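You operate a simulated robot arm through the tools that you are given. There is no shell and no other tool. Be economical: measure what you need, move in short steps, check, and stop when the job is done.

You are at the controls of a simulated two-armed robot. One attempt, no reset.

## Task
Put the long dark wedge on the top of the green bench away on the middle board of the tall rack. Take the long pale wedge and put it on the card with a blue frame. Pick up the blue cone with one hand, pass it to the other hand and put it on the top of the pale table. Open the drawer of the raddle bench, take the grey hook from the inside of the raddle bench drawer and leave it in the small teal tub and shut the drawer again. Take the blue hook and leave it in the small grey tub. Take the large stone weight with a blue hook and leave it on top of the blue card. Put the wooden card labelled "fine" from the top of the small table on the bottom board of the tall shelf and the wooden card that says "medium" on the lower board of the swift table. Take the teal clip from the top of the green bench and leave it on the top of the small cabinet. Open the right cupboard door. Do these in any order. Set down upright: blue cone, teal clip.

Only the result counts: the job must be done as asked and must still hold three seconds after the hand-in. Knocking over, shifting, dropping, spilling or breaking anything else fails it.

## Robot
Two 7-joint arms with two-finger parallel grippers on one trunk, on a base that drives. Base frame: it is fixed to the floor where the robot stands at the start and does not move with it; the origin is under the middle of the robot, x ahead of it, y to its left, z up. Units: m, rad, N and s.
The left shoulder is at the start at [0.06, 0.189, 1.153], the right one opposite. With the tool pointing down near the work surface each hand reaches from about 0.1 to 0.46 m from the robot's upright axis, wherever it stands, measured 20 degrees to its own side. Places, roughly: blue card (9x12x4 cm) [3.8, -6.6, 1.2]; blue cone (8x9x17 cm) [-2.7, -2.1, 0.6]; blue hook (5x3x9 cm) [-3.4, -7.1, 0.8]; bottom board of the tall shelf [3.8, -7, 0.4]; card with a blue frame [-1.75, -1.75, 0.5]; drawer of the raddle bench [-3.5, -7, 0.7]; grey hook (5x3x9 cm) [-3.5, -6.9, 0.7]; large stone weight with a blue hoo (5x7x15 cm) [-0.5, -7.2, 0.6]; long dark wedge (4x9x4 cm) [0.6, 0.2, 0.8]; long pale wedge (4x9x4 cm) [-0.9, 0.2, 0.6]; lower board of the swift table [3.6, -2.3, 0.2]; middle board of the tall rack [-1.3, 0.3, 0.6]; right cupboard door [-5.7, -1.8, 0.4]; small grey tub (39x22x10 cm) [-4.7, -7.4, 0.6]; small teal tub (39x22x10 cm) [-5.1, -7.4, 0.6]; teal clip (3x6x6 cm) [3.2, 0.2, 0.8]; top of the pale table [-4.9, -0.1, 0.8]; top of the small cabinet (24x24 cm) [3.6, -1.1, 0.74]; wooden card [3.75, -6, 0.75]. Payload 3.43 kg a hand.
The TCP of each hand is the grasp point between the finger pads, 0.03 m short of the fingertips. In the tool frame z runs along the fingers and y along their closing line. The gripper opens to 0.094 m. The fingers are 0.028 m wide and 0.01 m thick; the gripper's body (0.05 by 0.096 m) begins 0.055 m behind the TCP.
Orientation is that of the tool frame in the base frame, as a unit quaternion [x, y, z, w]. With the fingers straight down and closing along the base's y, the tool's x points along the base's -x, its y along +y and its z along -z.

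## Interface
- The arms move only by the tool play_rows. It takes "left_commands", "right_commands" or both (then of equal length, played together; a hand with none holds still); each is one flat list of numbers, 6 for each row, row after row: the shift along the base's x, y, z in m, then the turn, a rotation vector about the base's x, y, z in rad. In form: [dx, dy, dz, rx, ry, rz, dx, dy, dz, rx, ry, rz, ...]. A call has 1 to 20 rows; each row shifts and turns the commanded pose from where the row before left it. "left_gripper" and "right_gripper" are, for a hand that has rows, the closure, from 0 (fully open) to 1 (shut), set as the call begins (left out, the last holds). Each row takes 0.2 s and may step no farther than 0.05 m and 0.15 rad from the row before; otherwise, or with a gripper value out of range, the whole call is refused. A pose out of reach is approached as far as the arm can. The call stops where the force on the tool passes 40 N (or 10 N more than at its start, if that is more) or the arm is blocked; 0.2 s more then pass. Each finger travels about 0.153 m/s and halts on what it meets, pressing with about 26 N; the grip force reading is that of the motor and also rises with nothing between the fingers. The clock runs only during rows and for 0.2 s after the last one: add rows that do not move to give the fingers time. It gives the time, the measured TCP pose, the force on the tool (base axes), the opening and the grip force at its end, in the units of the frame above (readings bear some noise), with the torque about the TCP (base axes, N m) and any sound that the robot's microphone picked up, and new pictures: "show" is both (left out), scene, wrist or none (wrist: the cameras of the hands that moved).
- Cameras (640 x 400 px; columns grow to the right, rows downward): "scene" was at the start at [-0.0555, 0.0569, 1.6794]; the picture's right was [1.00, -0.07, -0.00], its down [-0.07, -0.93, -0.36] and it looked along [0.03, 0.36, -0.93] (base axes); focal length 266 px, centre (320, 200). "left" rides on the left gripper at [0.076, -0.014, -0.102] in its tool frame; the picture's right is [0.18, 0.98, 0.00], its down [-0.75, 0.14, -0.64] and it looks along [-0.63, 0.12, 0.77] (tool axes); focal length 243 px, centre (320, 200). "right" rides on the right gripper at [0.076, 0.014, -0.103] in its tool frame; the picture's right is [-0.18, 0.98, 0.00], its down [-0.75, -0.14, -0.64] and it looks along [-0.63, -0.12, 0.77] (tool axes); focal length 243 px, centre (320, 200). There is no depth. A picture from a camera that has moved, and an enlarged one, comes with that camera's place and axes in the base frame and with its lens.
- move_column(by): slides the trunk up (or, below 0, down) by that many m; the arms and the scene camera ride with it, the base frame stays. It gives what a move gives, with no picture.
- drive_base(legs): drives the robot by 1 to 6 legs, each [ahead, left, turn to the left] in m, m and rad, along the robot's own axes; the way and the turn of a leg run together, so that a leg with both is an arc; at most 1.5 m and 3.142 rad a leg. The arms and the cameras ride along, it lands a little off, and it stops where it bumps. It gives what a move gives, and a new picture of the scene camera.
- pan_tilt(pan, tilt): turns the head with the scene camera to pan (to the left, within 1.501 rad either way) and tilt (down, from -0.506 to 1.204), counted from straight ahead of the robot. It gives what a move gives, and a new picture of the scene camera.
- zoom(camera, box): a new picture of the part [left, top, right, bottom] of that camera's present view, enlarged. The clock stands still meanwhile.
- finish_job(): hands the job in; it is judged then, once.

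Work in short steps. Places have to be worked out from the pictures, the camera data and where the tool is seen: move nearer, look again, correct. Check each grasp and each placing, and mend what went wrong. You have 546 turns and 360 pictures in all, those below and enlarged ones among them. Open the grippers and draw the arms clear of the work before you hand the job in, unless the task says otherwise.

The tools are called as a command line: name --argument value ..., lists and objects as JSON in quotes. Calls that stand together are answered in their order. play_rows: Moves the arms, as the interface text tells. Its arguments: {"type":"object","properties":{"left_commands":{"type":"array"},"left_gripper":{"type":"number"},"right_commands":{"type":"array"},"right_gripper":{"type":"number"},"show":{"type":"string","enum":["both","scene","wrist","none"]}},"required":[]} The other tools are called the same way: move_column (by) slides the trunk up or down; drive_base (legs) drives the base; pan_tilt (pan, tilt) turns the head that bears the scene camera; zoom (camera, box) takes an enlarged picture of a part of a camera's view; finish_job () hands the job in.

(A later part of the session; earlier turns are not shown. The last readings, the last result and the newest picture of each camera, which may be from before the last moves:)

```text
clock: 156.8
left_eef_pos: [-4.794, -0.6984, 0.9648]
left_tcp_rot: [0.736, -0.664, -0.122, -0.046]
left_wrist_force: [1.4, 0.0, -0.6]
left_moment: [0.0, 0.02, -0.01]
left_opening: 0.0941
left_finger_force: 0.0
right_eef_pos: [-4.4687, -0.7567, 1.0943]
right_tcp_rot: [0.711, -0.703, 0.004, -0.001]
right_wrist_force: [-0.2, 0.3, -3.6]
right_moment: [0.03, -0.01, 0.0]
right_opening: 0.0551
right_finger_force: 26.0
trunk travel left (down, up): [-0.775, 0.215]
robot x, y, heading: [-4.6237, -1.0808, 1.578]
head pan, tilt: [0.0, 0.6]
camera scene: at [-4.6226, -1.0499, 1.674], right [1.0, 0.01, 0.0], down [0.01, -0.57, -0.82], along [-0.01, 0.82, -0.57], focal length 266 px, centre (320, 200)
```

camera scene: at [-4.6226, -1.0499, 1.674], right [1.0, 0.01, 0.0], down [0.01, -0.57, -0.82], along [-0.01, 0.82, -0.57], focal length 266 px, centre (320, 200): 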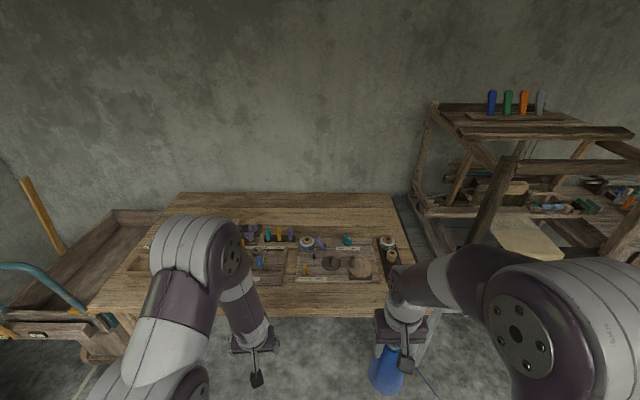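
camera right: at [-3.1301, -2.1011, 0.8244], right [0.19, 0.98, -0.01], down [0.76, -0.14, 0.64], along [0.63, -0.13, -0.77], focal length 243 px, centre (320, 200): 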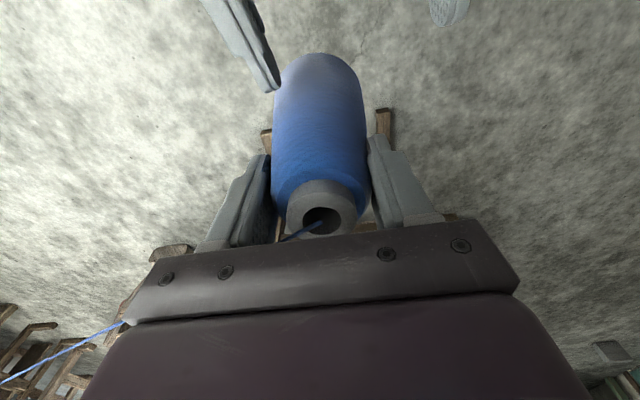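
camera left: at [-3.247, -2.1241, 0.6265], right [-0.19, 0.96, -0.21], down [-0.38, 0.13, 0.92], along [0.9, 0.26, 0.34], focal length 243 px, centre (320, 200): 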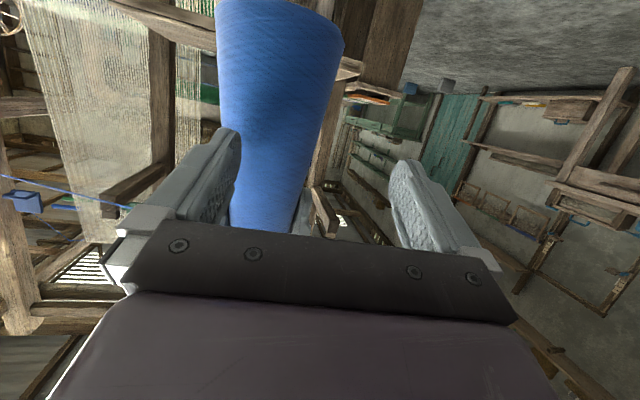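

I zoom on the table's front strip to choose a clear spot.

zoom --camera "scene" --box '[220, 200, 420, 325]'

```text
3.20 times, centred on (320, 262) of scene
camera zoom: at [-4.6226, -1.0499, 1.674], right [1.0, 0.01, 0.0], down [0.01, -0.57, -0.82], along [-0.01, 0.82, -0.57], focal length 851 px, centre (320, 0)
```

zoom: 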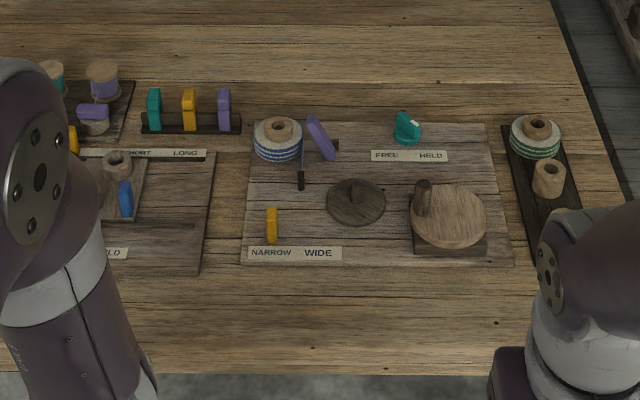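

The front strip is ~14 cm deep; I choose the spot (−4.70,−0.43) in front of the gap between boards. I drive there.

drive_base --legs '[[0.2, 0.23, 0]]'

play_rows --right_commands '[0, 0.04, 0, 0, 0, 0, 0, 0.04, 0, 0, 0, 0, 0, 0.04, 0, 0, 0, 0, 0, 0.01, 0, 0, 0, 0, 0, 0, 0, 0, 0, 0]' --show "both"

```text
clock: 158.9
left_eef_pos: [-5.0312, -0.4964, 0.9649]
left_tcp_rot: [0.738, -0.662, -0.122, -0.047]
left_wrist_force: [0.7, 0.3, -0.7]
left_moment: [0.05, -0.01, 0.0]
left_opening: 0.0941
left_finger_force: 0.0
right_eef_pos: [-4.7082, -0.5523, 1.0938]
right_tcp_rot: [0.712, -0.702, 0.004, -0.001]
right_wrist_force: [0.4, 0.9, -3.8]
right_moment: [-0.04, -0.02, 0.02]
right_opening: 0.0553
right_finger_force: 26.2
trunk travel left (down, up): [-0.775, 0.215]
robot x, y, heading: [-4.8551, -0.8765, 1.584]
head pan, tilt: [0.0, 0.6]
camera scene: at [-4.8588, -0.8466, 1.674], right [1.0, 0.01, 0.0], down [0.01, -0.56, -0.83], along [-0.01, 0.83, -0.56], focal length 266 px, centre (320, 200)
```

scene: 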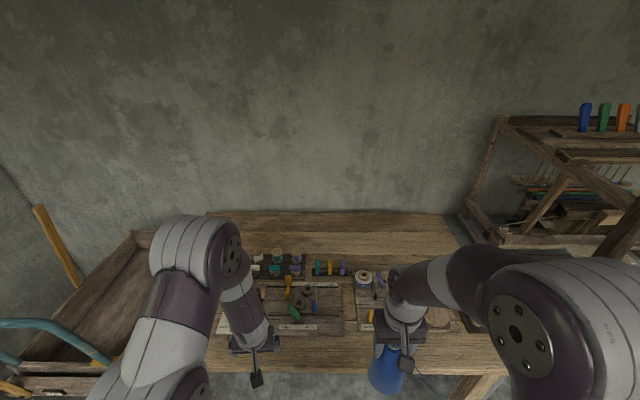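

```text
clock: 160.1
left_eef_pos: [-5.0316, -0.4955, 0.9649]
left_tcp_rot: [0.737, -0.664, -0.121, -0.046]
left_wrist_force: [-0.5, -0.5, 0.3]
left_moment: [-0.02, 0.0, 0.03]
left_opening: 0.0942
left_finger_force: 0.1
right_eef_pos: [-4.7063, -0.4229, 1.0938]
right_tcp_rot: [0.712, -0.702, 0.004, -0.001]
right_wrist_force: [-0.5, 0.3, -3.0]
right_moment: [0.03, 0.04, 0.0]
right_opening: 0.0553
right_finger_force: 26.1
trunk travel left (down, up): [-0.775, 0.215]
robot x, y, heading: [-4.8611, -0.8725, 1.583]
head pan, tilt: [0.0, 0.6]
camera scene: at [-4.8594, -0.8464, 1.674], right [1.0, 0.01, 0.0], down [0.01, -0.57, -0.82], along [-0.01, 0.82, -0.57], focal length 266 px, centre (320, 200)
camera right: at [-4.7204, -0.4984, 1.1976], right [-0.99, 0.17, -0.01], down [0.12, 0.76, 0.64], along [0.11, 0.63, -0.77], focal length 243 px, centre (320, 200)
```

scene: 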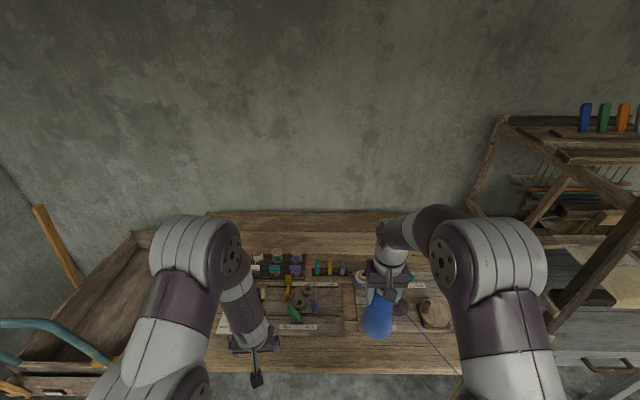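
right: 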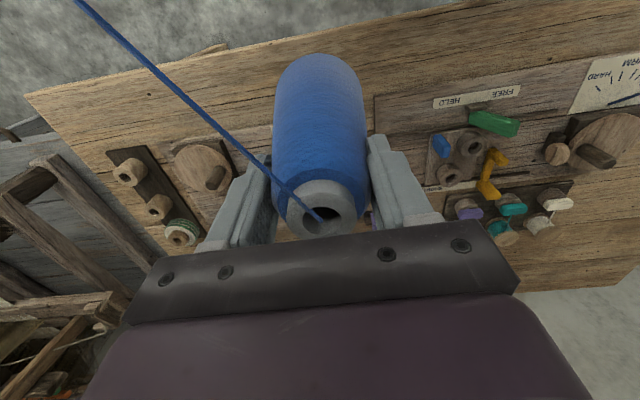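

The cone hangs over the gap between boards (x −4.79…−4.60). I go 4 cm deeper and lower in stages.

play_rows --right_commands '[0.008, 0.04, 0, 0, 0, 0, 0, 0, -0.045, 0, 0, 0, 0, 0, -0.045, 0, 0, 0, 0, 0, -0.03, 0, 0, 0, 0, 0, 0, 0, 0, 0]' --show "wrist"

```text
clock: 161.3
left_eef_pos: [-5.0322, -0.4961, 0.9645]
left_tcp_rot: [0.737, -0.663, -0.121, -0.046]
left_wrist_force: [-0.1, 0.0, 0.5]
left_moment: [-0.01, -0.05, -0.01]
left_opening: 0.094
left_finger_force: 0.0
right_eef_pos: [-4.6985, -0.3834, 0.9776]
right_tcp_rot: [0.713, -0.701, 0.004, -0.001]
right_wrist_force: [-0.6, 0.3, -2.6]
right_moment: [-0.01, -0.02, -0.02]
right_opening: 0.0553
right_finger_force: 25.6
trunk travel left (down, up): [-0.775, 0.215]
robot x, y, heading: [-4.859, -0.8786, 1.581]
head pan, tilt: [0.0, 0.6]
camera right: at [-4.7137, -0.4574, 1.08], right [-0.99, 0.17, -0.01], down [0.13, 0.76, 0.64], along [0.11, 0.63, -0.77], focal length 243 px, centre (320, 200)
```

right: 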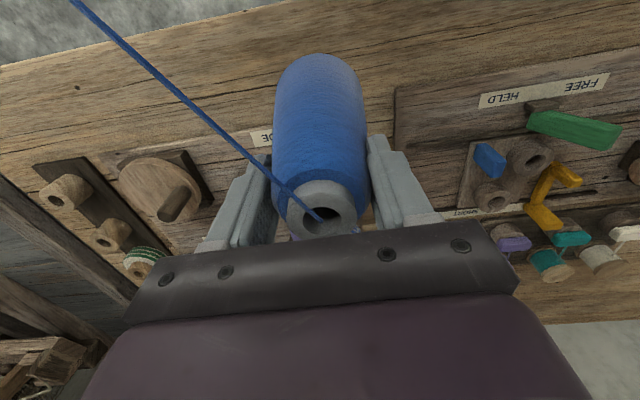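

Clear all round. I continue down in small steps to contact.

play_rows --right_commands '[0, 0, -0.015, 0, 0, 0, 0, 0, -0.01, 0, 0, 0, 0, 0, -0.007, 0, 0, 0, 0, 0, -0.007, 0, 0, 0, 0, 0, -0.006, 0, 0, 0, 0, 0, -0.006, 0, 0, 0, 0, 0, -0.006, 0, 0, 0, 0, 0, -0.006, 0, 0, 0]' --show "none"

```text
clock: 162.7
left_eef_pos: [-5.0318, -0.4988, 0.9667]
left_tcp_rot: [0.737, -0.663, -0.123, -0.047]
left_wrist_force: [-0.9, 0.0, -0.4]
left_moment: [0.02, -0.01, 0.01]
left_opening: 0.094
left_finger_force: 0.1
right_eef_pos: [-4.6964, -0.3841, 0.9323]
right_tcp_rot: [0.712, -0.703, 0.002, -0.003]
right_wrist_force: [8.7, -14.3, 35.0]
right_moment: [-0.68, -0.42, -0.04]
right_opening: 0.0555
right_finger_force: 25.7
trunk travel left (down, up): [-0.775, 0.215]
robot x, y, heading: [-4.8596, -0.8756, 1.575]
head pan, tilt: [0.0, 0.6]
stopped in row 6 (right hand): the force on the tool passed its limit (the readings are from after the stop); the commanded pose is now the measured one
```

Contact at 0.932. I ease up 2 mm, open and rise.

play_rows --right_commands '[0, 0, 0.002, 0, 0, 0, 0, 0, 0, 0, 0, 0]' --show "none"

play_rows --right_commands '[0, 0, 0, 0, 0, 0, 0, 0, 0, 0, 0, 0, 0, 0, 0, 0, 0, 0]' --right_gripper 0 --show "none"

play_rows --right_commands '[0, 0, 0.03, 0, 0, 0, 0, 0, 0.04, 0, 0, 0, 0, 0, 0.04, 0, 0, 0, 0, -0.02, 0.04, 0, 0, 0]' --show "both"

```text
clock: 163.3
left_eef_pos: [-5.0299, -0.4987, 0.9664]
left_tcp_rot: [0.737, -0.663, -0.123, -0.047]
left_wrist_force: [0.6, 0.0, -0.1]
left_moment: [0.02, 0.01, 0.02]
left_opening: 0.0938
left_finger_force: 0.1
right_eef_pos: [-4.6974, -0.3832, 0.9303]
right_tcp_rot: [0.711, -0.703, 0.001, -0.003]
right_wrist_force: [10.8, -7.1, 23.8]
right_moment: [-0.06, -0.98, -0.24]
right_opening: 0.0551
right_finger_force: 26.1
trunk travel left (down, up): [-0.775, 0.215]
robot x, y, heading: [-4.8558, -0.8765, 1.58]
head pan, tilt: [0.0, 0.6]
```

```text
clock: 164.1
left_eef_pos: [-5.0325, -0.4954, 0.9634]
left_tcp_rot: [0.738, -0.662, -0.121, -0.046]
left_wrist_force: [-0.2, 0.3, 0.6]
left_moment: [0.02, 0.04, -0.01]
left_opening: 0.0942
left_finger_force: 0.0
right_eef_pos: [-4.6977, -0.3811, 0.9289]
right_tcp_rot: [0.712, -0.702, 0.004, -0.001]
right_wrist_force: [0.5, -0.5, 0.3]
right_moment: [-0.01, -0.01, -0.01]
right_opening: 0.094
right_finger_force: 0.1
trunk travel left (down, up): [-0.775, 0.215]
robot x, y, heading: [-4.8578, -0.8796, 1.585]
head pan, tilt: [0.0, 0.6]
```

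```text
clock: 165.1
left_eef_pos: [-5.0332, -0.4969, 0.9652]
left_tcp_rot: [0.738, -0.662, -0.123, -0.047]
left_wrist_force: [0.4, -0.3, -0.1]
left_moment: [0.04, 0.0, 0.02]
left_opening: 0.094
left_finger_force: 0.1
right_eef_pos: [-4.6978, -0.4075, 1.0801]
right_tcp_rot: [0.712, -0.702, 0.001, -0.002]
right_wrist_force: [-0.2, -0.2, 1.0]
right_moment: [0.04, 0.03, 0.0]
right_opening: 0.0937
right_finger_force: 0.0
trunk travel left (down, up): [-0.775, 0.215]
robot x, y, heading: [-4.8587, -0.8768, 1.583]
head pan, tilt: [0.0, 0.6]
camera scene: at [-4.8594, -0.8498, 1.674], right [1.0, 0.01, 0.0], down [0.01, -0.56, -0.83], along [-0.01, 0.83, -0.56], focal length 266 px, centre (320, 200)
camera right: at [-4.7111, -0.4821, 1.1842], right [-0.99, 0.17, -0.01], down [0.13, 0.76, 0.64], along [0.12, 0.63, -0.77], focal length 243 px, centre (320, 200)
```

scene: 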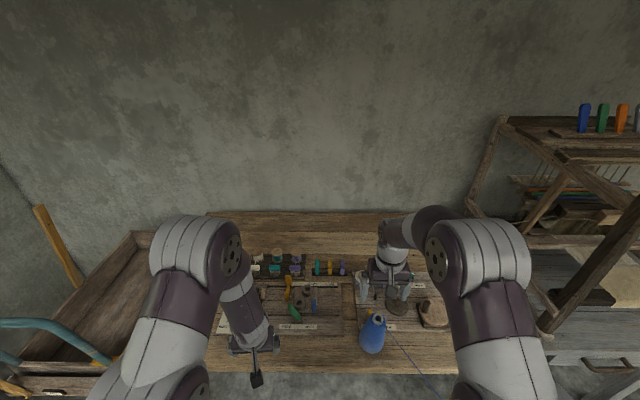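
right: 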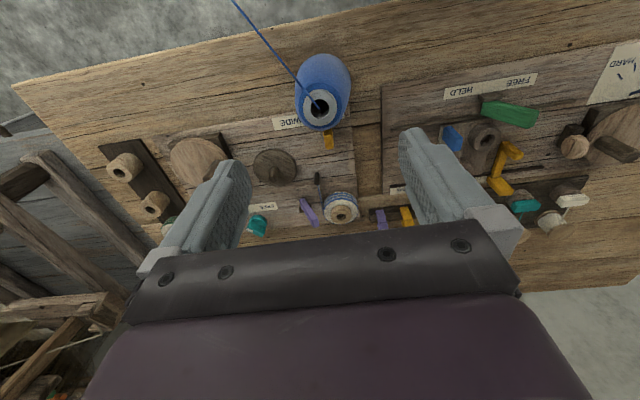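

Cone stands; I zoom to verify it is flat and not on the board's edge.

zoom --camera "right" --box '[240, 30, 400, 130]'

zoom --camera "scene" --box '[300, 280, 460, 380]'

```text
4.00 times, centred on (320, 80) of right
camera zoom: at [-4.7111, -0.4821, 1.1842], right [-0.99, 0.17, -0.01], down [0.13, 0.76, 0.64], along [0.12, 0.63, -0.77], focal length 970 px, centre (320, 680)
```

zoom: 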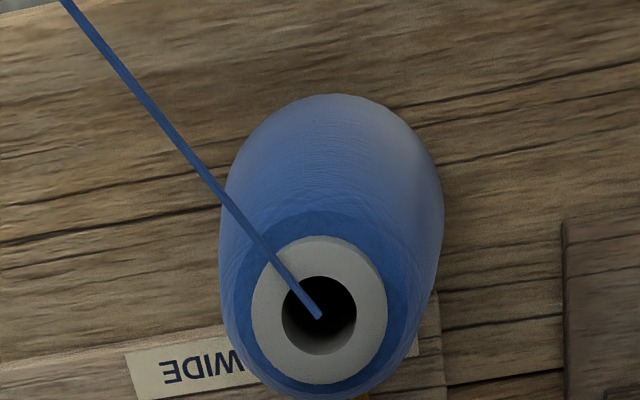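

```text
4.00 times, centred on (380, 330) of scene
camera zoom: at [-4.8594, -0.8498, 1.674], right [1.0, 0.01, 0.0], down [0.01, -0.56, -0.83], along [-0.01, 0.83, -0.56], focal length 1064 px, centre (80, -320)
```

zoom: 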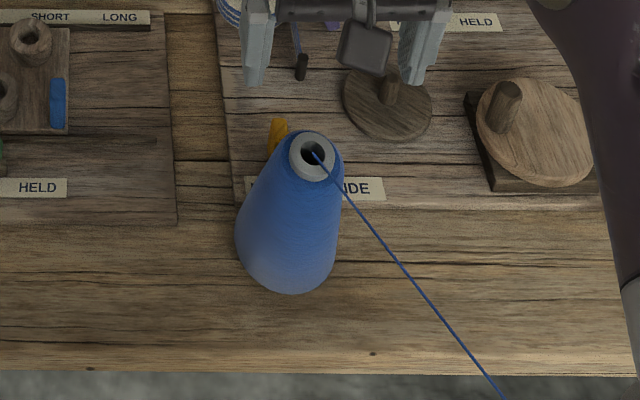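

The top has shifted ~2 cm toward me relative to my grip: the rear rim rests on the board's front edge (y≈−0.34). I regrip it at the top to move it 4 cm nearer.

play_rows --right_commands '[0.002, 0.006, -0.04, 0, 0, 0, 0, 0, -0.045, 0, 0, 0, 0, 0, -0.045, 0, 0, 0, 0, 0, -0.022, 0, 0, 0, 0, 0, 0, 0, 0, 0]' --show "wrist"

```text
clock: 166.3
left_eef_pos: [-5.031, -0.4963, 0.9654]
left_tcp_rot: [0.738, -0.663, -0.121, -0.047]
left_wrist_force: [0.0, 0.2, 0.0]
left_moment: [0.03, -0.03, 0.01]
left_opening: 0.0941
left_finger_force: 0.1
right_eef_pos: [-4.694, -0.3962, 0.9264]
right_tcp_rot: [0.711, -0.703, 0.004, -0.002]
right_wrist_force: [-0.2, 0.5, 0.5]
right_moment: [-0.03, 0.03, 0.01]
right_opening: 0.094
right_finger_force: 0.0
trunk travel left (down, up): [-0.775, 0.215]
robot x, y, heading: [-4.8547, -0.879, 1.583]
head pan, tilt: [0.0, 0.6]
camera right: at [-4.7084, -0.4713, 1.0294], right [-0.99, 0.17, -0.01], down [0.13, 0.76, 0.64], along [0.12, 0.63, -0.77], focal length 243 px, centre (320, 200)
```

right: 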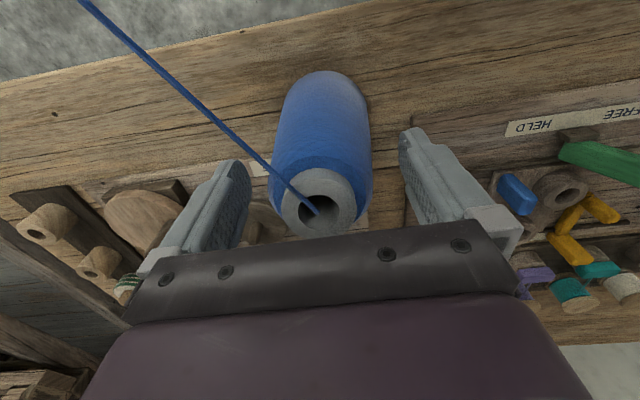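

I close on it, lift 2.5 cm and shift −y 0.04, then look.

play_rows --right_commands '[0, 0, 0, 0, 0, 0, 0, 0, 0, 0, 0, 0, 0, 0, 0, 0, 0, 0]' --right_gripper 1.0 --show "none"

play_rows --right_commands '[0, 0, 0.025, 0, 0, 0, 0, -0.02, 0, 0, 0, 0, 0, -0.02, 0, 0, 0, 0, 0, 0, 0, 0, 0, 0]' --show "none"

zoom --camera "scene" --box '[300, 280, 460, 380]'

```text
clock: 167.1
left_eef_pos: [-5.0319, -0.4953, 0.9632]
left_tcp_rot: [0.738, -0.663, -0.121, -0.046]
left_wrist_force: [0.1, -0.3, 0.4]
left_moment: [0.02, 0.01, -0.01]
left_opening: 0.0943
left_finger_force: 0.0
right_eef_pos: [-4.6947, -0.3961, 0.9264]
right_tcp_rot: [0.712, -0.702, 0.003, -0.002]
right_wrist_force: [1.4, -0.6, 0.2]
right_moment: [0.06, -0.07, -0.03]
right_opening: 0.0556
right_finger_force: 25.6
trunk travel left (down, up): [-0.775, 0.215]
robot x, y, heading: [-4.8588, -0.8794, 1.581]
head pan, tilt: [0.0, 0.6]
```

```text
clock: 168.1
left_eef_pos: [-5.0312, -0.4955, 0.9636]
left_tcp_rot: [0.738, -0.662, -0.121, -0.047]
left_wrist_force: [0.0, 0.0, 0.7]
left_moment: [-0.01, -0.02, 0.01]
left_opening: 0.094
left_finger_force: 0.0
right_eef_pos: [-4.6959, -0.4368, 0.9526]
right_tcp_rot: [0.712, -0.703, 0.003, -0.001]
right_wrist_force: [0.5, 0.3, -2.6]
right_moment: [-0.04, 0.01, 0.02]
right_opening: 0.0555
right_finger_force: 25.9
trunk travel left (down, up): [-0.775, 0.215]
robot x, y, heading: [-4.86, -0.8753, 1.578]
head pan, tilt: [0.0, 0.6]
```

```text
4.00 times, centred on (380, 330) of scene
camera zoom: at [-4.859, -0.846, 1.674], right [1.0, 0.01, 0.0], down [0.01, -0.57, -0.82], along [-0.01, 0.82, -0.57], focal length 1064 px, centre (80, -320)
```

zoom: 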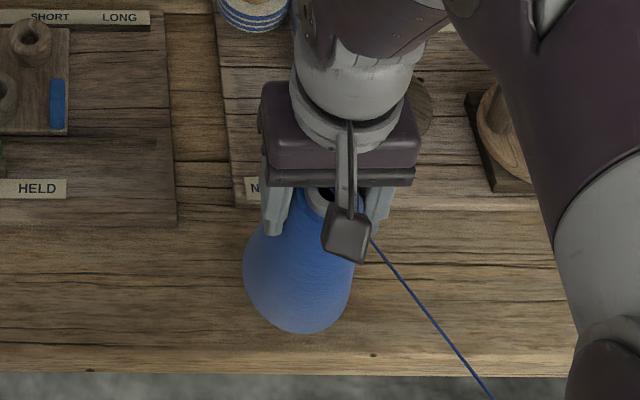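

Base is between board and table edge; I shift +y 0.012 and lower to contact.

play_rows --right_commands '[0, 0.012, -0.01, 0, 0, 0, 0, 0, -0.008, 0, 0, 0, 0, 0, -0.005, 0, 0, 0, 0, 0, -0.004, 0, 0, 0, 0, 0, -0.004, 0, 0, 0, 0, 0, -0.004, 0, 0, 0, 0, 0, -0.004, 0, 0, 0]' --show "none"

play_rows --right_commands '[0, 0, 0, 0, 0, 0, 0, 0, 0, 0, 0, 0, 0, 0, 0, 0, 0, 0]' --right_gripper 0 --show "none"

play_rows --right_commands '[0, 0, 0.03, 0, 0, 0, 0, 0, 0.04, 0, 0, 0, 0, 0, 0.04, 0, 0, 0, 0.03, 0.02, 0.03, 0, 0, 0]' --show "wrist"

zoom --camera "scene" --box '[300, 280, 460, 380]'

```text
clock: 169.5
left_eef_pos: [-5.0316, -0.4955, 0.9657]
left_tcp_rot: [0.738, -0.662, -0.122, -0.046]
left_wrist_force: [0.2, 1.4, 0.3]
left_moment: [0.01, 0.05, 0.01]
left_opening: 0.0942
left_finger_force: 0.1
right_eef_pos: [-4.6961, -0.4173, 0.9218]
right_tcp_rot: [0.711, -0.703, -0.003, -0.008]
right_wrist_force: [-3.5, -0.6, 16.9]
right_moment: [-0.68, 0.54, -0.1]
right_opening: 0.0566
right_finger_force: 26.1
trunk travel left (down, up): [-0.775, 0.215]
robot x, y, heading: [-4.8599, -0.876, 1.581]
head pan, tilt: [0.0, 0.6]
stopped in row 7 (right hand): the force on the tool passed its limit (the readings are from after the stop); the commanded pose is now the measured one
```

```text
clock: 170.3
left_eef_pos: [-5.0312, -0.496, 0.964]
left_tcp_rot: [0.738, -0.662, -0.122, -0.046]
left_wrist_force: [-0.6, -0.4, 0.6]
left_moment: [0.01, 0.0, -0.04]
left_opening: 0.0941
left_finger_force: 0.1
right_eef_pos: [-4.6966, -0.418, 0.921]
right_tcp_rot: [0.712, -0.702, -0.002, -0.007]
right_wrist_force: [-0.7, 0.1, -0.2]
right_moment: [0.01, 0.02, 0.03]
right_opening: 0.0941
right_finger_force: 0.0
trunk travel left (down, up): [-0.775, 0.215]
robot x, y, heading: [-4.857, -0.8751, 1.586]
head pan, tilt: [0.0, 0.6]
```

```text
clock: 171.3
left_eef_pos: [-5.0317, -0.4946, 0.9651]
left_tcp_rot: [0.737, -0.663, -0.122, -0.046]
left_wrist_force: [0.7, -0.5, 0.4]
left_moment: [-0.04, -0.01, 0.01]
left_opening: 0.0941
left_finger_force: 0.2
right_eef_pos: [-4.6625, -0.3989, 1.0627]
right_tcp_rot: [0.712, -0.702, -0.003, -0.007]
right_wrist_force: [0.2, 0.0, -0.2]
right_moment: [0.0, 0.05, 0.0]
right_opening: 0.094
right_finger_force: 0.2
trunk travel left (down, up): [-0.775, 0.215]
robot x, y, heading: [-4.8593, -0.8753, 1.58]
head pan, tilt: [0.0, 0.6]
camera right: at [-4.6762, -0.4751, 1.1643], right [-0.99, 0.17, 0.0], down [0.13, 0.75, 0.65], along [0.11, 0.64, -0.76], focal length 243 px, centre (320, 200)
```

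right: 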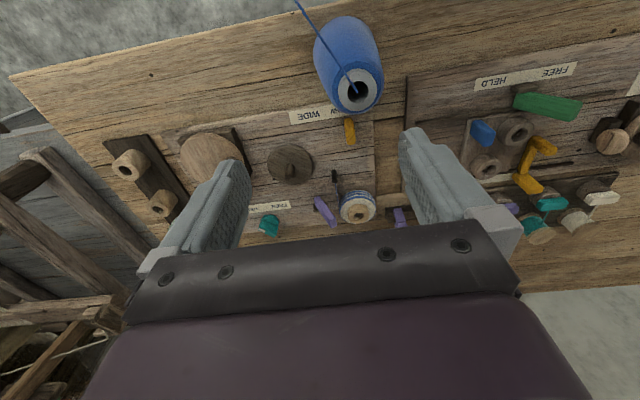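

```text
4.00 times, centred on (380, 330) of scene
camera zoom: at [-4.8573, -0.8458, 1.6739], right [1.0, 0.01, 0.0], down [0.01, -0.57, -0.82], along [-0.01, 0.82, -0.57], focal length 1064 px, centre (80, -320)
```

zoom: 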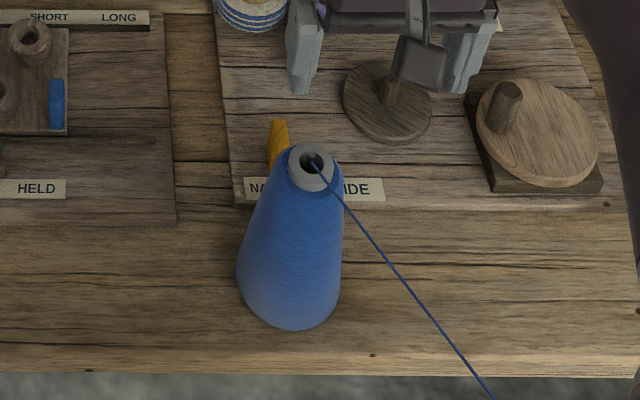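

The cone is upright on the table. Next the cupboard door: I retract the right hand, back off, turn and look at the sideboard.

play_rows --right_commands '[0.03, -0.035, 0.02, 0, 0, 0, 0.03, -0.035, 0.02, 0, 0, 0, 0, -0.04, 0, 0, 0, 0]' --left_commands '[0, -0.03, 0.02, 0, 0, 0, 0, -0.03, 0, 0, 0, 0, 0, -0.02, 0, 0, 0, 0]' --show "none"

drive_base --legs '[[-0.15, 0, 0], [0, 0.3, 0], [0, 0, 3.14]]'

pan_tilt --pan -0.5 --tilt 0.8

```text
refused: row 1 steps farther than a row can; nothing moved
```

```text
clock: 181.7
left_eef_pos: [-4.9842, -1.4124, 0.9653]
left_tcp_rot: [0.665, 0.735, -0.046, 0.122]
left_wrist_force: [0.1, -0.2, -0.4]
left_moment: [0.01, -0.01, 0.06]
left_opening: 0.094
left_finger_force: 0.1
right_eef_pos: [-5.3517, -1.507, 1.0627]
right_tcp_rot: [0.705, 0.709, -0.007, 0.002]
right_wrist_force: [-0.4, -0.6, 0.7]
right_moment: [-0.01, 0.0, -0.01]
right_opening: 0.0942
right_finger_force: 0.1
trunk travel left (down, up): [-0.775, 0.215]
robot x, y, heading: [-5.1549, -1.0262, -1.567]
head pan, tilt: [0.0, 0.6]
camera scene: at [-5.1533, -1.0579, 1.674], right [-1.0, -0.01, 0.0], down [0.0, 0.56, -0.83], along [0.0, -0.82, -0.57], focal length 266 px, centre (320, 200)
```

scene: 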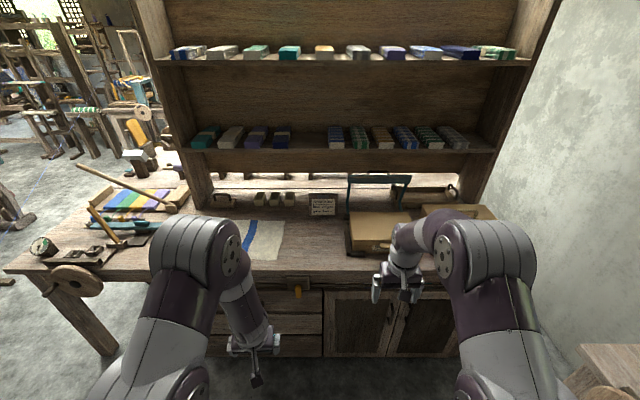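

```text
clock: 182.6
left_eef_pos: [-4.9844, -1.4113, 0.9658]
left_tcp_rot: [0.665, 0.735, -0.046, 0.122]
left_wrist_force: [0.5, 0.0, -0.1]
left_moment: [-0.02, 0.0, 0.0]
left_opening: 0.094
left_finger_force: 0.1
right_eef_pos: [-5.3527, -1.5064, 1.063]
right_tcp_rot: [0.705, 0.709, -0.007, 0.002]
right_wrist_force: [0.0, -0.2, 0.8]
right_moment: [0.01, -0.02, 0.0]
right_opening: 0.0939
right_finger_force: 0.0
trunk travel left (down, up): [-0.775, 0.215]
robot x, y, heading: [-5.1575, -1.0298, -1.563]
head pan, tilt: [-0.499, 0.799]
camera scene: at [-5.1919, -1.0406, 1.6571], right [-0.88, 0.47, 0.0], down [0.34, 0.63, -0.7], along [-0.33, -0.61, -0.72], focal length 266 px, centre (320, 200)
```

scene: 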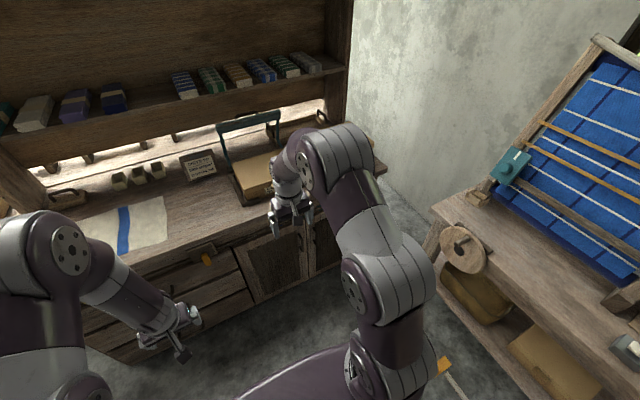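

Two doors with handles near the middle; the right door's handle is about (−5.55,−1.78,0.5), hinge on the right. I retract the hands, drive to x≈−5.42 and lower the trunk for a closer look.

play_rows --right_commands '[0, 0.045, 0, 0, 0, 0, 0, 0.045, 0, 0, 0, 0, 0, 0.045, 0, 0, 0, 0, 0, 0.045, 0, 0, 0, 0]' --left_commands '[0, 0.03, 0, 0, 0, 0, 0, 0.03, 0, 0, 0, 0, 0, 0.02, 0, 0, 0, 0, 0, 0, 0, 0, 0, 0]' --show "none"

drive_base --legs '[[0.0, -0.26, 0]]'

move_column --by -0.4

pan_tilt --pan -0.1 --tilt 0.7

```text
clock: 183.6
left_eef_pos: [-4.9858, -1.3314, 0.966]
left_tcp_rot: [0.665, 0.736, -0.047, 0.122]
left_wrist_force: [0.1, -0.2, -0.9]
left_moment: [-0.03, -0.03, -0.03]
left_opening: 0.0941
left_finger_force: 0.0
right_eef_pos: [-5.3533, -1.3216, 1.0633]
right_tcp_rot: [0.704, 0.71, -0.008, 0.002]
right_wrist_force: [-0.6, 0.1, -0.6]
right_moment: [-0.05, 0.02, -0.02]
right_opening: 0.0941
right_finger_force: 0.0
trunk travel left (down, up): [-0.775, 0.215]
robot x, y, heading: [-5.1538, -1.0334, -1.569]
head pan, tilt: [-0.499, 0.799]
```

```text
clock: 185.4
left_eef_pos: [-5.2389, -1.3333, 0.9653]
left_tcp_rot: [0.663, 0.737, -0.046, 0.122]
left_wrist_force: [0.2, -0.3, 0.1]
left_moment: [-0.02, -0.02, 0.0]
left_opening: 0.094
left_finger_force: 0.0
right_eef_pos: [-5.6072, -1.3258, 1.0628]
right_tcp_rot: [0.704, 0.71, -0.006, 0.003]
right_wrist_force: [0.7, 0.3, -0.3]
right_moment: [0.0, 0.02, 0.01]
right_opening: 0.094
right_finger_force: 0.1
trunk travel left (down, up): [-0.775, 0.215]
robot x, y, heading: [-5.4098, -1.0352, -1.56]
head pan, tilt: [-0.499, 0.799]
camera scene: at [-5.4457, -1.0425, 1.6571], right [-0.88, 0.47, 0.0], down [0.34, 0.63, -0.7], along [-0.33, -0.62, -0.72], focal length 266 px, centre (320, 200)
```

scene: 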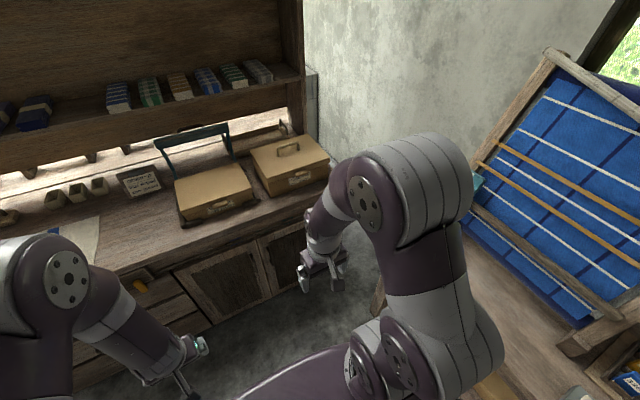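

```text
clock: 189.3
left_eef_pos: [-5.2392, -1.3329, 0.5658]
left_tcp_rot: [0.664, 0.737, -0.046, 0.122]
left_wrist_force: [0.1, 0.0, 0.5]
left_moment: [0.02, 0.02, -0.02]
left_opening: 0.0941
left_finger_force: 0.0
right_eef_pos: [-5.6064, -1.3267, 0.6629]
right_tcp_rot: [0.703, 0.711, -0.007, 0.002]
right_wrist_force: [0.8, -0.3, 0.0]
right_moment: [-0.03, -0.01, 0.0]
right_opening: 0.094
right_finger_force: 0.0
trunk travel left (down, up): [-0.375, 0.615]
robot x, y, heading: [-5.4088, -1.0313, -1.565]
head pan, tilt: [-0.499, 0.799]
```

```text
clock: 190.1
left_eef_pos: [-5.2388, -1.3342, 0.5663]
left_tcp_rot: [0.664, 0.736, -0.047, 0.122]
left_wrist_force: [-0.3, 0.2, -1.5]
left_moment: [-0.02, 0.0, 0.01]
left_opening: 0.0941
left_finger_force: 0.1
right_eef_pos: [-5.6072, -1.3254, 0.6636]
right_tcp_rot: [0.704, 0.71, -0.007, 0.002]
right_wrist_force: [0.0, 0.2, 0.5]
right_moment: [0.02, 0.01, 0.0]
right_opening: 0.0942
right_finger_force: 0.0
trunk travel left (down, up): [-0.375, 0.615]
robot x, y, heading: [-5.408, -1.0338, -1.565]
head pan, tilt: [-0.099, 0.7]
camera scene: at [-5.416, -1.0558, 1.2653], right [-1.0, 0.09, 0.0], down [0.06, 0.64, -0.76], along [-0.07, -0.76, -0.64], focal length 266 px, centre (320, 200)
```

scene: 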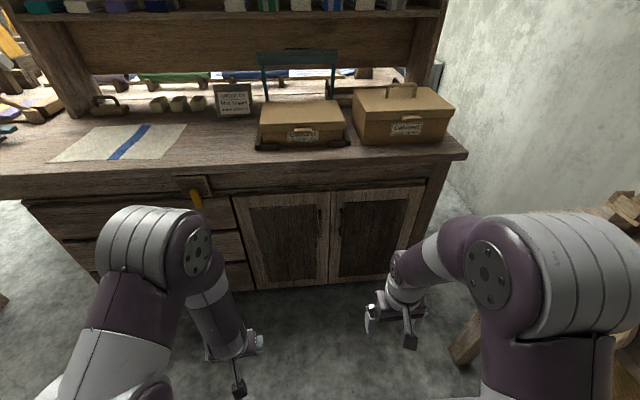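

I zoom on the handles.

zoom --camera "scene" --box '[270, 170, 430, 290]'

```text
3.33 times, centred on (350, 230) of scene
camera zoom: at [-5.416, -1.0558, 1.2653], right [-1.0, 0.09, 0.0], down [0.06, 0.64, -0.76], along [-0.07, -0.76, -0.64], focal length 886 px, centre (220, 100)
```

zoom: 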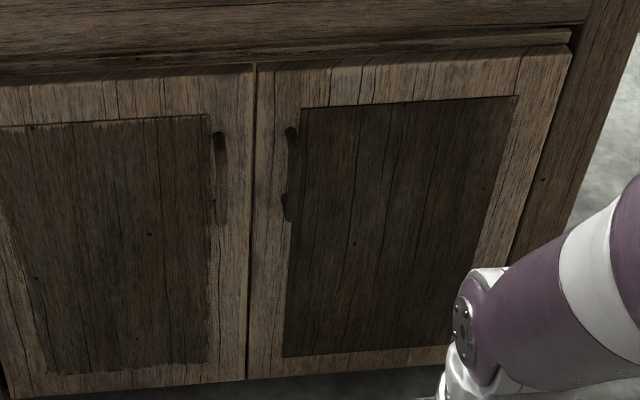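

The right handle is a vertical bar at about (−5.563,−1.77), z 0.47–0.60. I turn the right tool to horizontal (pointing −y) in front of it.

play_rows --right_commands '[0.004, -0.03, 0, -0.1, 0, 0, 0.004, -0.03, 0, -0.1, 0, 0, 0.004, -0.03, -0.01, -0.1, 0, 0, 0.004, -0.03, -0.01, -0.1, 0, 0, 0.004, -0.03, -0.01, -0.1, 0, 0, 0.004, -0.03, -0.01, -0.1, 0, 0, 0.004, -0.02, -0.01, -0.1, 0, 0, 0.004, -0.02, -0.01, -0.1, 0, 0, 0.004, -0.02, -0.01, -0.1, 0, 0, 0.004, -0.01, -0.01, -0.1, 0, 0, 0.004, 0, -0.01, -0.1, 0, 0, 0, 0, -0.01, -0.1, 0, 0, 0, 0, -0.01, -0.1, 0, 0, 0, 0, 0, -0.1, 0, 0]' --right_gripper 0.3 --show "both"

```text
clock: 193.1
left_eef_pos: [-5.2382, -1.3332, 0.5658]
left_tcp_rot: [0.665, 0.736, -0.047, 0.121]
left_wrist_force: [-0.1, 0.3, -0.3]
left_moment: [0.0, 0.01, -0.02]
left_opening: 0.0943
left_finger_force: 0.0
right_eef_pos: [-5.5551, -1.5655, 0.5791]
right_tcp_rot: [0.576, 0.57, -0.434, 0.394]
right_wrist_force: [-0.9, 0.8, -0.1]
right_moment: [0.0, -0.02, -0.03]
right_opening: 0.0656
right_finger_force: 0.1
right hand out of reach, approached as far as the arm can: row 6, 7, 8, 12, 13, 14
trunk travel left (down, up): [-0.375, 0.615]
robot x, y, heading: [-5.4081, -1.0322, -1.564]
head pan, tilt: [-0.099, 0.7]
camera scene: at [-5.4159, -1.0561, 1.2654], right [-1.0, 0.09, 0.0], down [0.06, 0.64, -0.76], along [-0.07, -0.76, -0.64], focal length 266 px, centre (320, 200)
camera right: at [-5.537, -1.4441, 0.5376], right [0.99, -0.1, 0.13], down [-0.09, 0.38, 0.92], along [-0.14, -0.92, 0.36], focal length 243 px, centre (320, 200)
```

scene: 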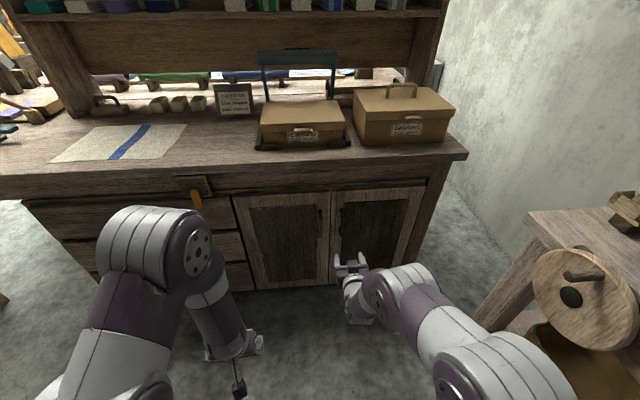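
right: 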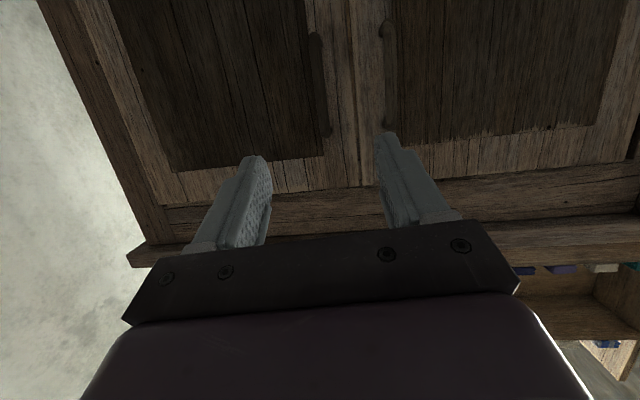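

Handle at x=−5.563, z 0.47–0.575. I align to it and approach to y≈−1.70.

play_rows --right_commands '[-0.008, -0.02, -0.03, 0, 0, 0, 0, -0.035, -0.024, 0, 0, 0, 0, -0.04, 0, 0, 0, 0, 0, -0.035, 0, 0, 0, 0, 0, 0, 0, 0, 0, 0]' --show "wrist"

```text
clock: 194.3
left_eef_pos: [-5.2388, -1.3331, 0.5668]
left_tcp_rot: [0.664, 0.736, -0.046, 0.121]
left_wrist_force: [0.2, 0.1, 0.1]
left_moment: [-0.01, -0.04, -0.04]
left_opening: 0.094
left_finger_force: 0.0
right_eef_pos: [-5.5477, -1.6964, 0.5236]
right_tcp_rot: [0.578, 0.567, -0.43, 0.399]
right_wrist_force: [1.0, 1.2, 0.0]
right_moment: [0.03, -0.01, 0.0]
right_opening: 0.0658
right_finger_force: 0.0
right hand out of reach, approached as far as the arm can: row 1, 2
trunk travel left (down, up): [-0.375, 0.615]
robot x, y, heading: [-5.4059, -1.0322, -1.558]
head pan, tilt: [-0.099, 0.7]
camera right: at [-5.5295, -1.5748, 0.483], right [0.98, -0.1, 0.15], down [-0.1, 0.38, 0.92], along [-0.15, -0.92, 0.36], focal length 243 px, centre (320, 200)
```

right: 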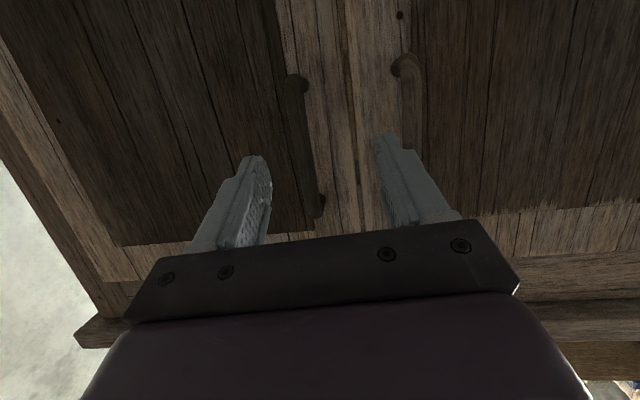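

I shift −x 0.012 and advance in small steps toward the handle.

play_rows --right_commands '[-0.012, -0.01, 0, 0, 0, 0, 0, -0.02, 0, 0, 0, 0, 0, -0.015, 0, 0, 0, 0, 0, 0, 0, 0, 0, 0]' --show "wrist"

```text
clock: 195.3
left_eef_pos: [-5.2379, -1.3333, 0.5659]
left_tcp_rot: [0.664, 0.737, -0.047, 0.122]
left_wrist_force: [0.2, 0.1, -0.1]
left_moment: [0.02, -0.02, 0.02]
left_opening: 0.0941
left_finger_force: 0.1
right_eef_pos: [-5.5585, -1.7404, 0.524]
right_tcp_rot: [0.578, 0.567, -0.43, 0.399]
right_wrist_force: [-0.4, 0.6, -0.2]
right_moment: [0.04, -0.01, -0.05]
right_opening: 0.066
right_finger_force: 0.0
trunk travel left (down, up): [-0.375, 0.615]
robot x, y, heading: [-5.4087, -1.0353, -1.559]
head pan, tilt: [-0.099, 0.7]
camera right: at [-5.5406, -1.6196, 0.4838], right [0.98, -0.1, 0.15], down [-0.1, 0.38, 0.92], along [-0.15, -0.92, 0.36], focal length 243 px, centre (320, 200)
```

right: 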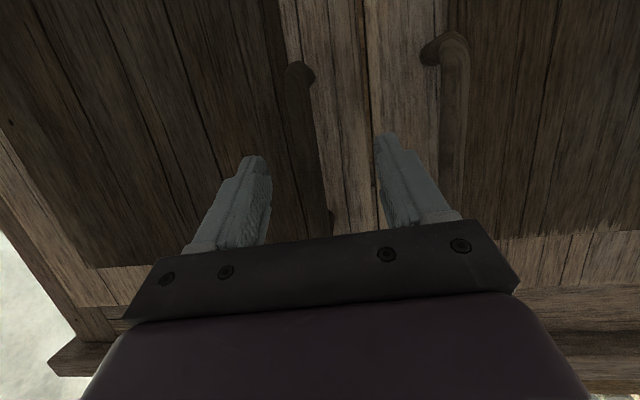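

Handle is between the fingers; I advance to contact.

play_rows --right_commands '[-0.003, -0.01, 0, 0, 0, 0, 0, -0.008, 0, 0, 0, 0, 0, -0.006, 0, 0, 0, 0, 0, -0.006, 0, 0, 0, 0, 0, -0.006, 0, 0, 0, 0, 0, -0.006, 0, 0, 0, 0]' --show "wrist"

```text
clock: 196.7
left_eef_pos: [-5.2398, -1.3308, 0.5671]
left_tcp_rot: [0.663, 0.737, -0.048, 0.124]
left_wrist_force: [-0.5, -0.5, -0.8]
left_moment: [-0.03, 0.01, 0.0]
left_opening: 0.094
left_finger_force: 0.1
right_eef_pos: [-5.5598, -1.7758, 0.5243]
right_tcp_rot: [0.578, 0.568, -0.429, 0.4]
right_wrist_force: [0.4, 33.5, 15.6]
right_moment: [-0.61, -0.59, 1.22]
right_opening: 0.0647
right_finger_force: 0.1
trunk travel left (down, up): [-0.375, 0.615]
robot x, y, heading: [-5.4066, -1.0289, -1.561]
head pan, tilt: [-0.099, 0.7]
stopped in row 6 (right hand): the force on the tool passed its limit (the readings are from after the stop); the commanded pose is now the measured one
camera right: at [-5.543, -1.6541, 0.4845], right [0.98, -0.1, 0.15], down [-0.1, 0.38, 0.92], along [-0.14, -0.92, 0.36], focal length 243 px, centre (320, 200)
```

right: 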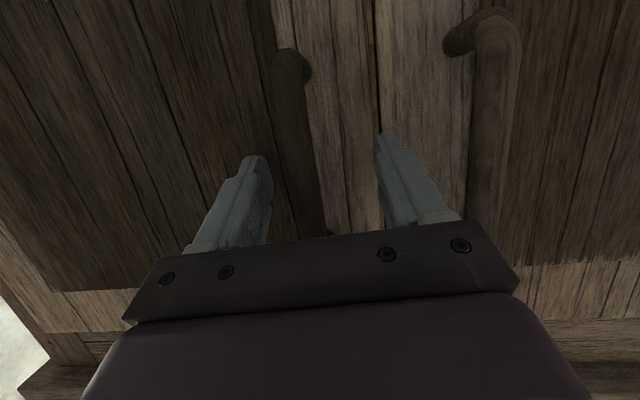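

Tips on the door panel, bar between the fingers. I back 5 mm and close.

play_rows --right_commands '[0, 0.005, 0, 0, 0, 0, 0, 0, 0, 0, 0, 0, 0, 0, 0, 0, 0, 0, 0, 0, 0, 0, 0, 0]' --right_gripper 1.0 --show "wrist"

```text
clock: 197.7
left_eef_pos: [-5.2414, -1.333, 0.5664]
left_tcp_rot: [0.664, 0.736, -0.045, 0.123]
left_wrist_force: [0.0, 0.0, 0.7]
left_moment: [-0.01, -0.03, 0.0]
left_opening: 0.0939
left_finger_force: 0.1
right_eef_pos: [-5.5681, -1.773, 0.52]
right_tcp_rot: [0.582, 0.566, -0.428, 0.397]
right_wrist_force: [-46.3, -8.9, 1.3]
right_moment: [-0.48, -1.19, 0.29]
right_opening: 0.0187
right_finger_force: 45.0
trunk travel left (down, up): [-0.375, 0.615]
robot x, y, heading: [-5.408, -1.0292, -1.562]
head pan, tilt: [-0.099, 0.7]
camera right: at [-5.5486, -1.6518, 0.4805], right [0.98, -0.1, 0.15], down [-0.1, 0.37, 0.92], along [-0.15, -0.92, 0.36], focal length 243 px, centre (320, 200)
```

right: 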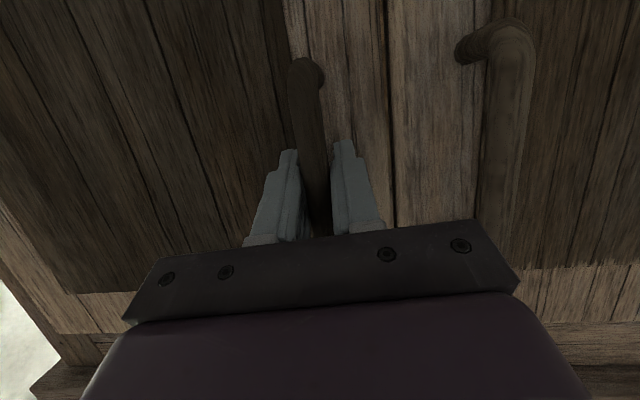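

Bar gripped. I pull along the arc (hinge ≈(−5.79,−1.805)), first a small bit to test.

play_rows --right_commands '[-0.008, 0.0, 0, 0, 0, 0, -0.0046, 0.0219, 0, 0, 0, 0.05, -0.0068, 0.0214, 0, 0, 0, 0.05, -0.0089, 0.0206, 0, 0, 0, 0.05]' --show "scene"

```text
clock: 198.3
left_eef_pos: [-5.2388, -1.3332, 0.5645]
left_tcp_rot: [0.664, 0.737, -0.047, 0.12]
left_wrist_force: [0.5, -0.5, -0.1]
left_moment: [0.0, 0.0, 0.02]
left_opening: 0.0941
left_finger_force: 0.1
right_eef_pos: [-5.5693, -1.7599, 0.5205]
right_tcp_rot: [0.58, 0.57, -0.426, 0.397]
right_wrist_force: [-8.5, -2.0, -3.2]
right_moment: [0.1, -1.24, -0.15]
right_opening: 0.0186
right_finger_force: 45.0
right hand out of reach, approached as far as the arm can: row 2
trunk travel left (down, up): [-0.375, 0.615]
robot x, y, heading: [-5.4068, -1.0296, -1.562]
head pan, tilt: [-0.099, 0.7]
stopped in row 2 (right hand): the force on the tool passed its limit (the readings are from after the stop); the commanded pose is now the measured one
camera scene: at [-5.4154, -1.0561, 1.2652], right [-1.0, 0.09, 0.0], down [0.06, 0.64, -0.76], along [-0.07, -0.76, -0.64], focal length 266 px, centre (320, 200)
```

scene: 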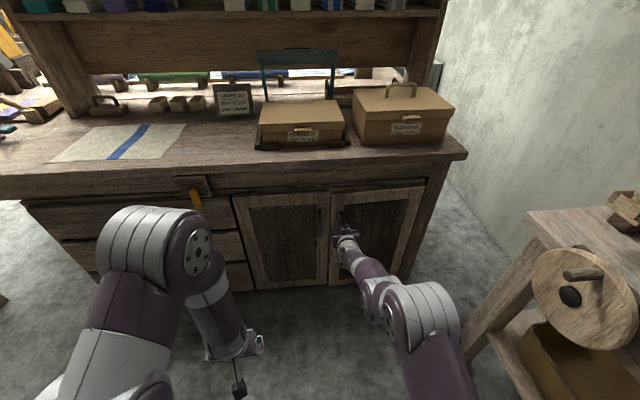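

It moved ~1 cm. I continue with plain pulls, smaller steps.

play_rows --right_commands '[-0.003, 0.012, 0, 0, 0, 0, -0.003, 0.012, 0, 0, 0, 0, -0.004, 0.012, 0, 0, 0, 0, -0.005, 0.012, 0, 0, 0, 0]' --show "wrist"

```text
clock: 199.1
left_eef_pos: [-5.2404, -1.3328, 0.5657]
left_tcp_rot: [0.665, 0.736, -0.047, 0.122]
left_wrist_force: [-0.7, 0.3, -0.2]
left_moment: [0.01, 0.01, 0.03]
left_opening: 0.094
left_finger_force: 0.1
right_eef_pos: [-5.5769, -1.7267, 0.5204]
right_tcp_rot: [0.586, 0.565, -0.43, 0.392]
right_wrist_force: [-8.7, -1.2, -5.5]
right_moment: [-0.14, -0.99, -0.23]
right_opening: 0.0188
right_finger_force: 45.7
right hand out of reach, approached as far as the arm can: row 3, 4
trunk travel left (down, up): [-0.375, 0.615]
robot x, y, heading: [-5.4103, -1.0312, -1.564]
head pan, tilt: [-0.099, 0.7]
stopped in row 4 (right hand): the force on the tool passed its limit (the readings are from after the stop); the commanded pose is now the measured one
camera right: at [-5.5576, -1.6048, 0.4815], right [0.98, -0.11, 0.15], down [-0.1, 0.37, 0.92], along [-0.16, -0.92, 0.35], focal length 243 px, centre (320, 200)
```

right: 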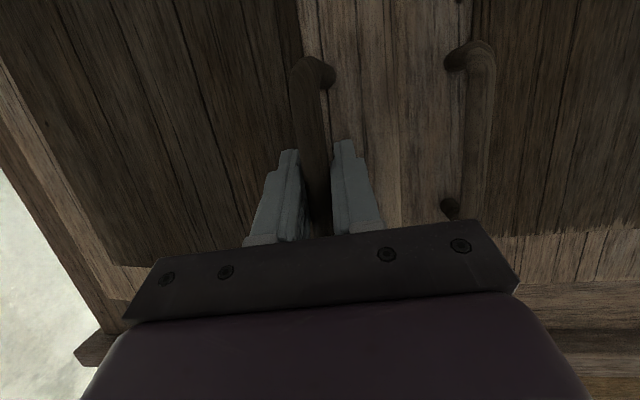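

The door is open about 13°. The arm meets a joint limit, so I pull by backing the base a little.

drive_base --legs '[[-0.06, -0.02, 0]]'

```text
clock: 200.1
left_eef_pos: [-5.2619, -1.2756, 0.5657]
left_tcp_rot: [0.665, 0.735, -0.045, 0.122]
left_wrist_force: [-0.4, -0.3, -0.6]
left_moment: [-0.03, 0.02, 0.02]
left_opening: 0.094
left_finger_force: 0.1
right_eef_pos: [-5.5993, -1.668, 0.5198]
right_tcp_rot: [0.586, 0.563, -0.431, 0.392]
right_wrist_force: [-30.8, -16.7, -10.5]
right_moment: [0.07, -1.06, 0.11]
right_opening: 0.0186
right_finger_force: 44.9
trunk travel left (down, up): [-0.375, 0.615]
robot x, y, heading: [-5.4317, -0.9751, -1.563]
head pan, tilt: [-0.099, 0.7]
camera scene: at [-5.4403, -0.9987, 1.2652], right [-1.0, 0.1, 0.0], down [0.06, 0.64, -0.76], along [-0.07, -0.76, -0.65], focal length 266 px, centre (320, 200)
```

scene: 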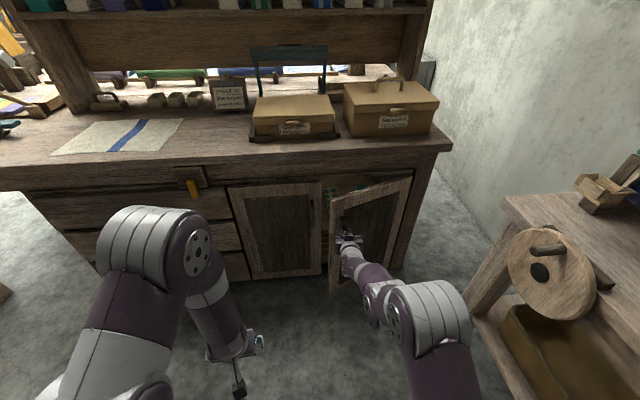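

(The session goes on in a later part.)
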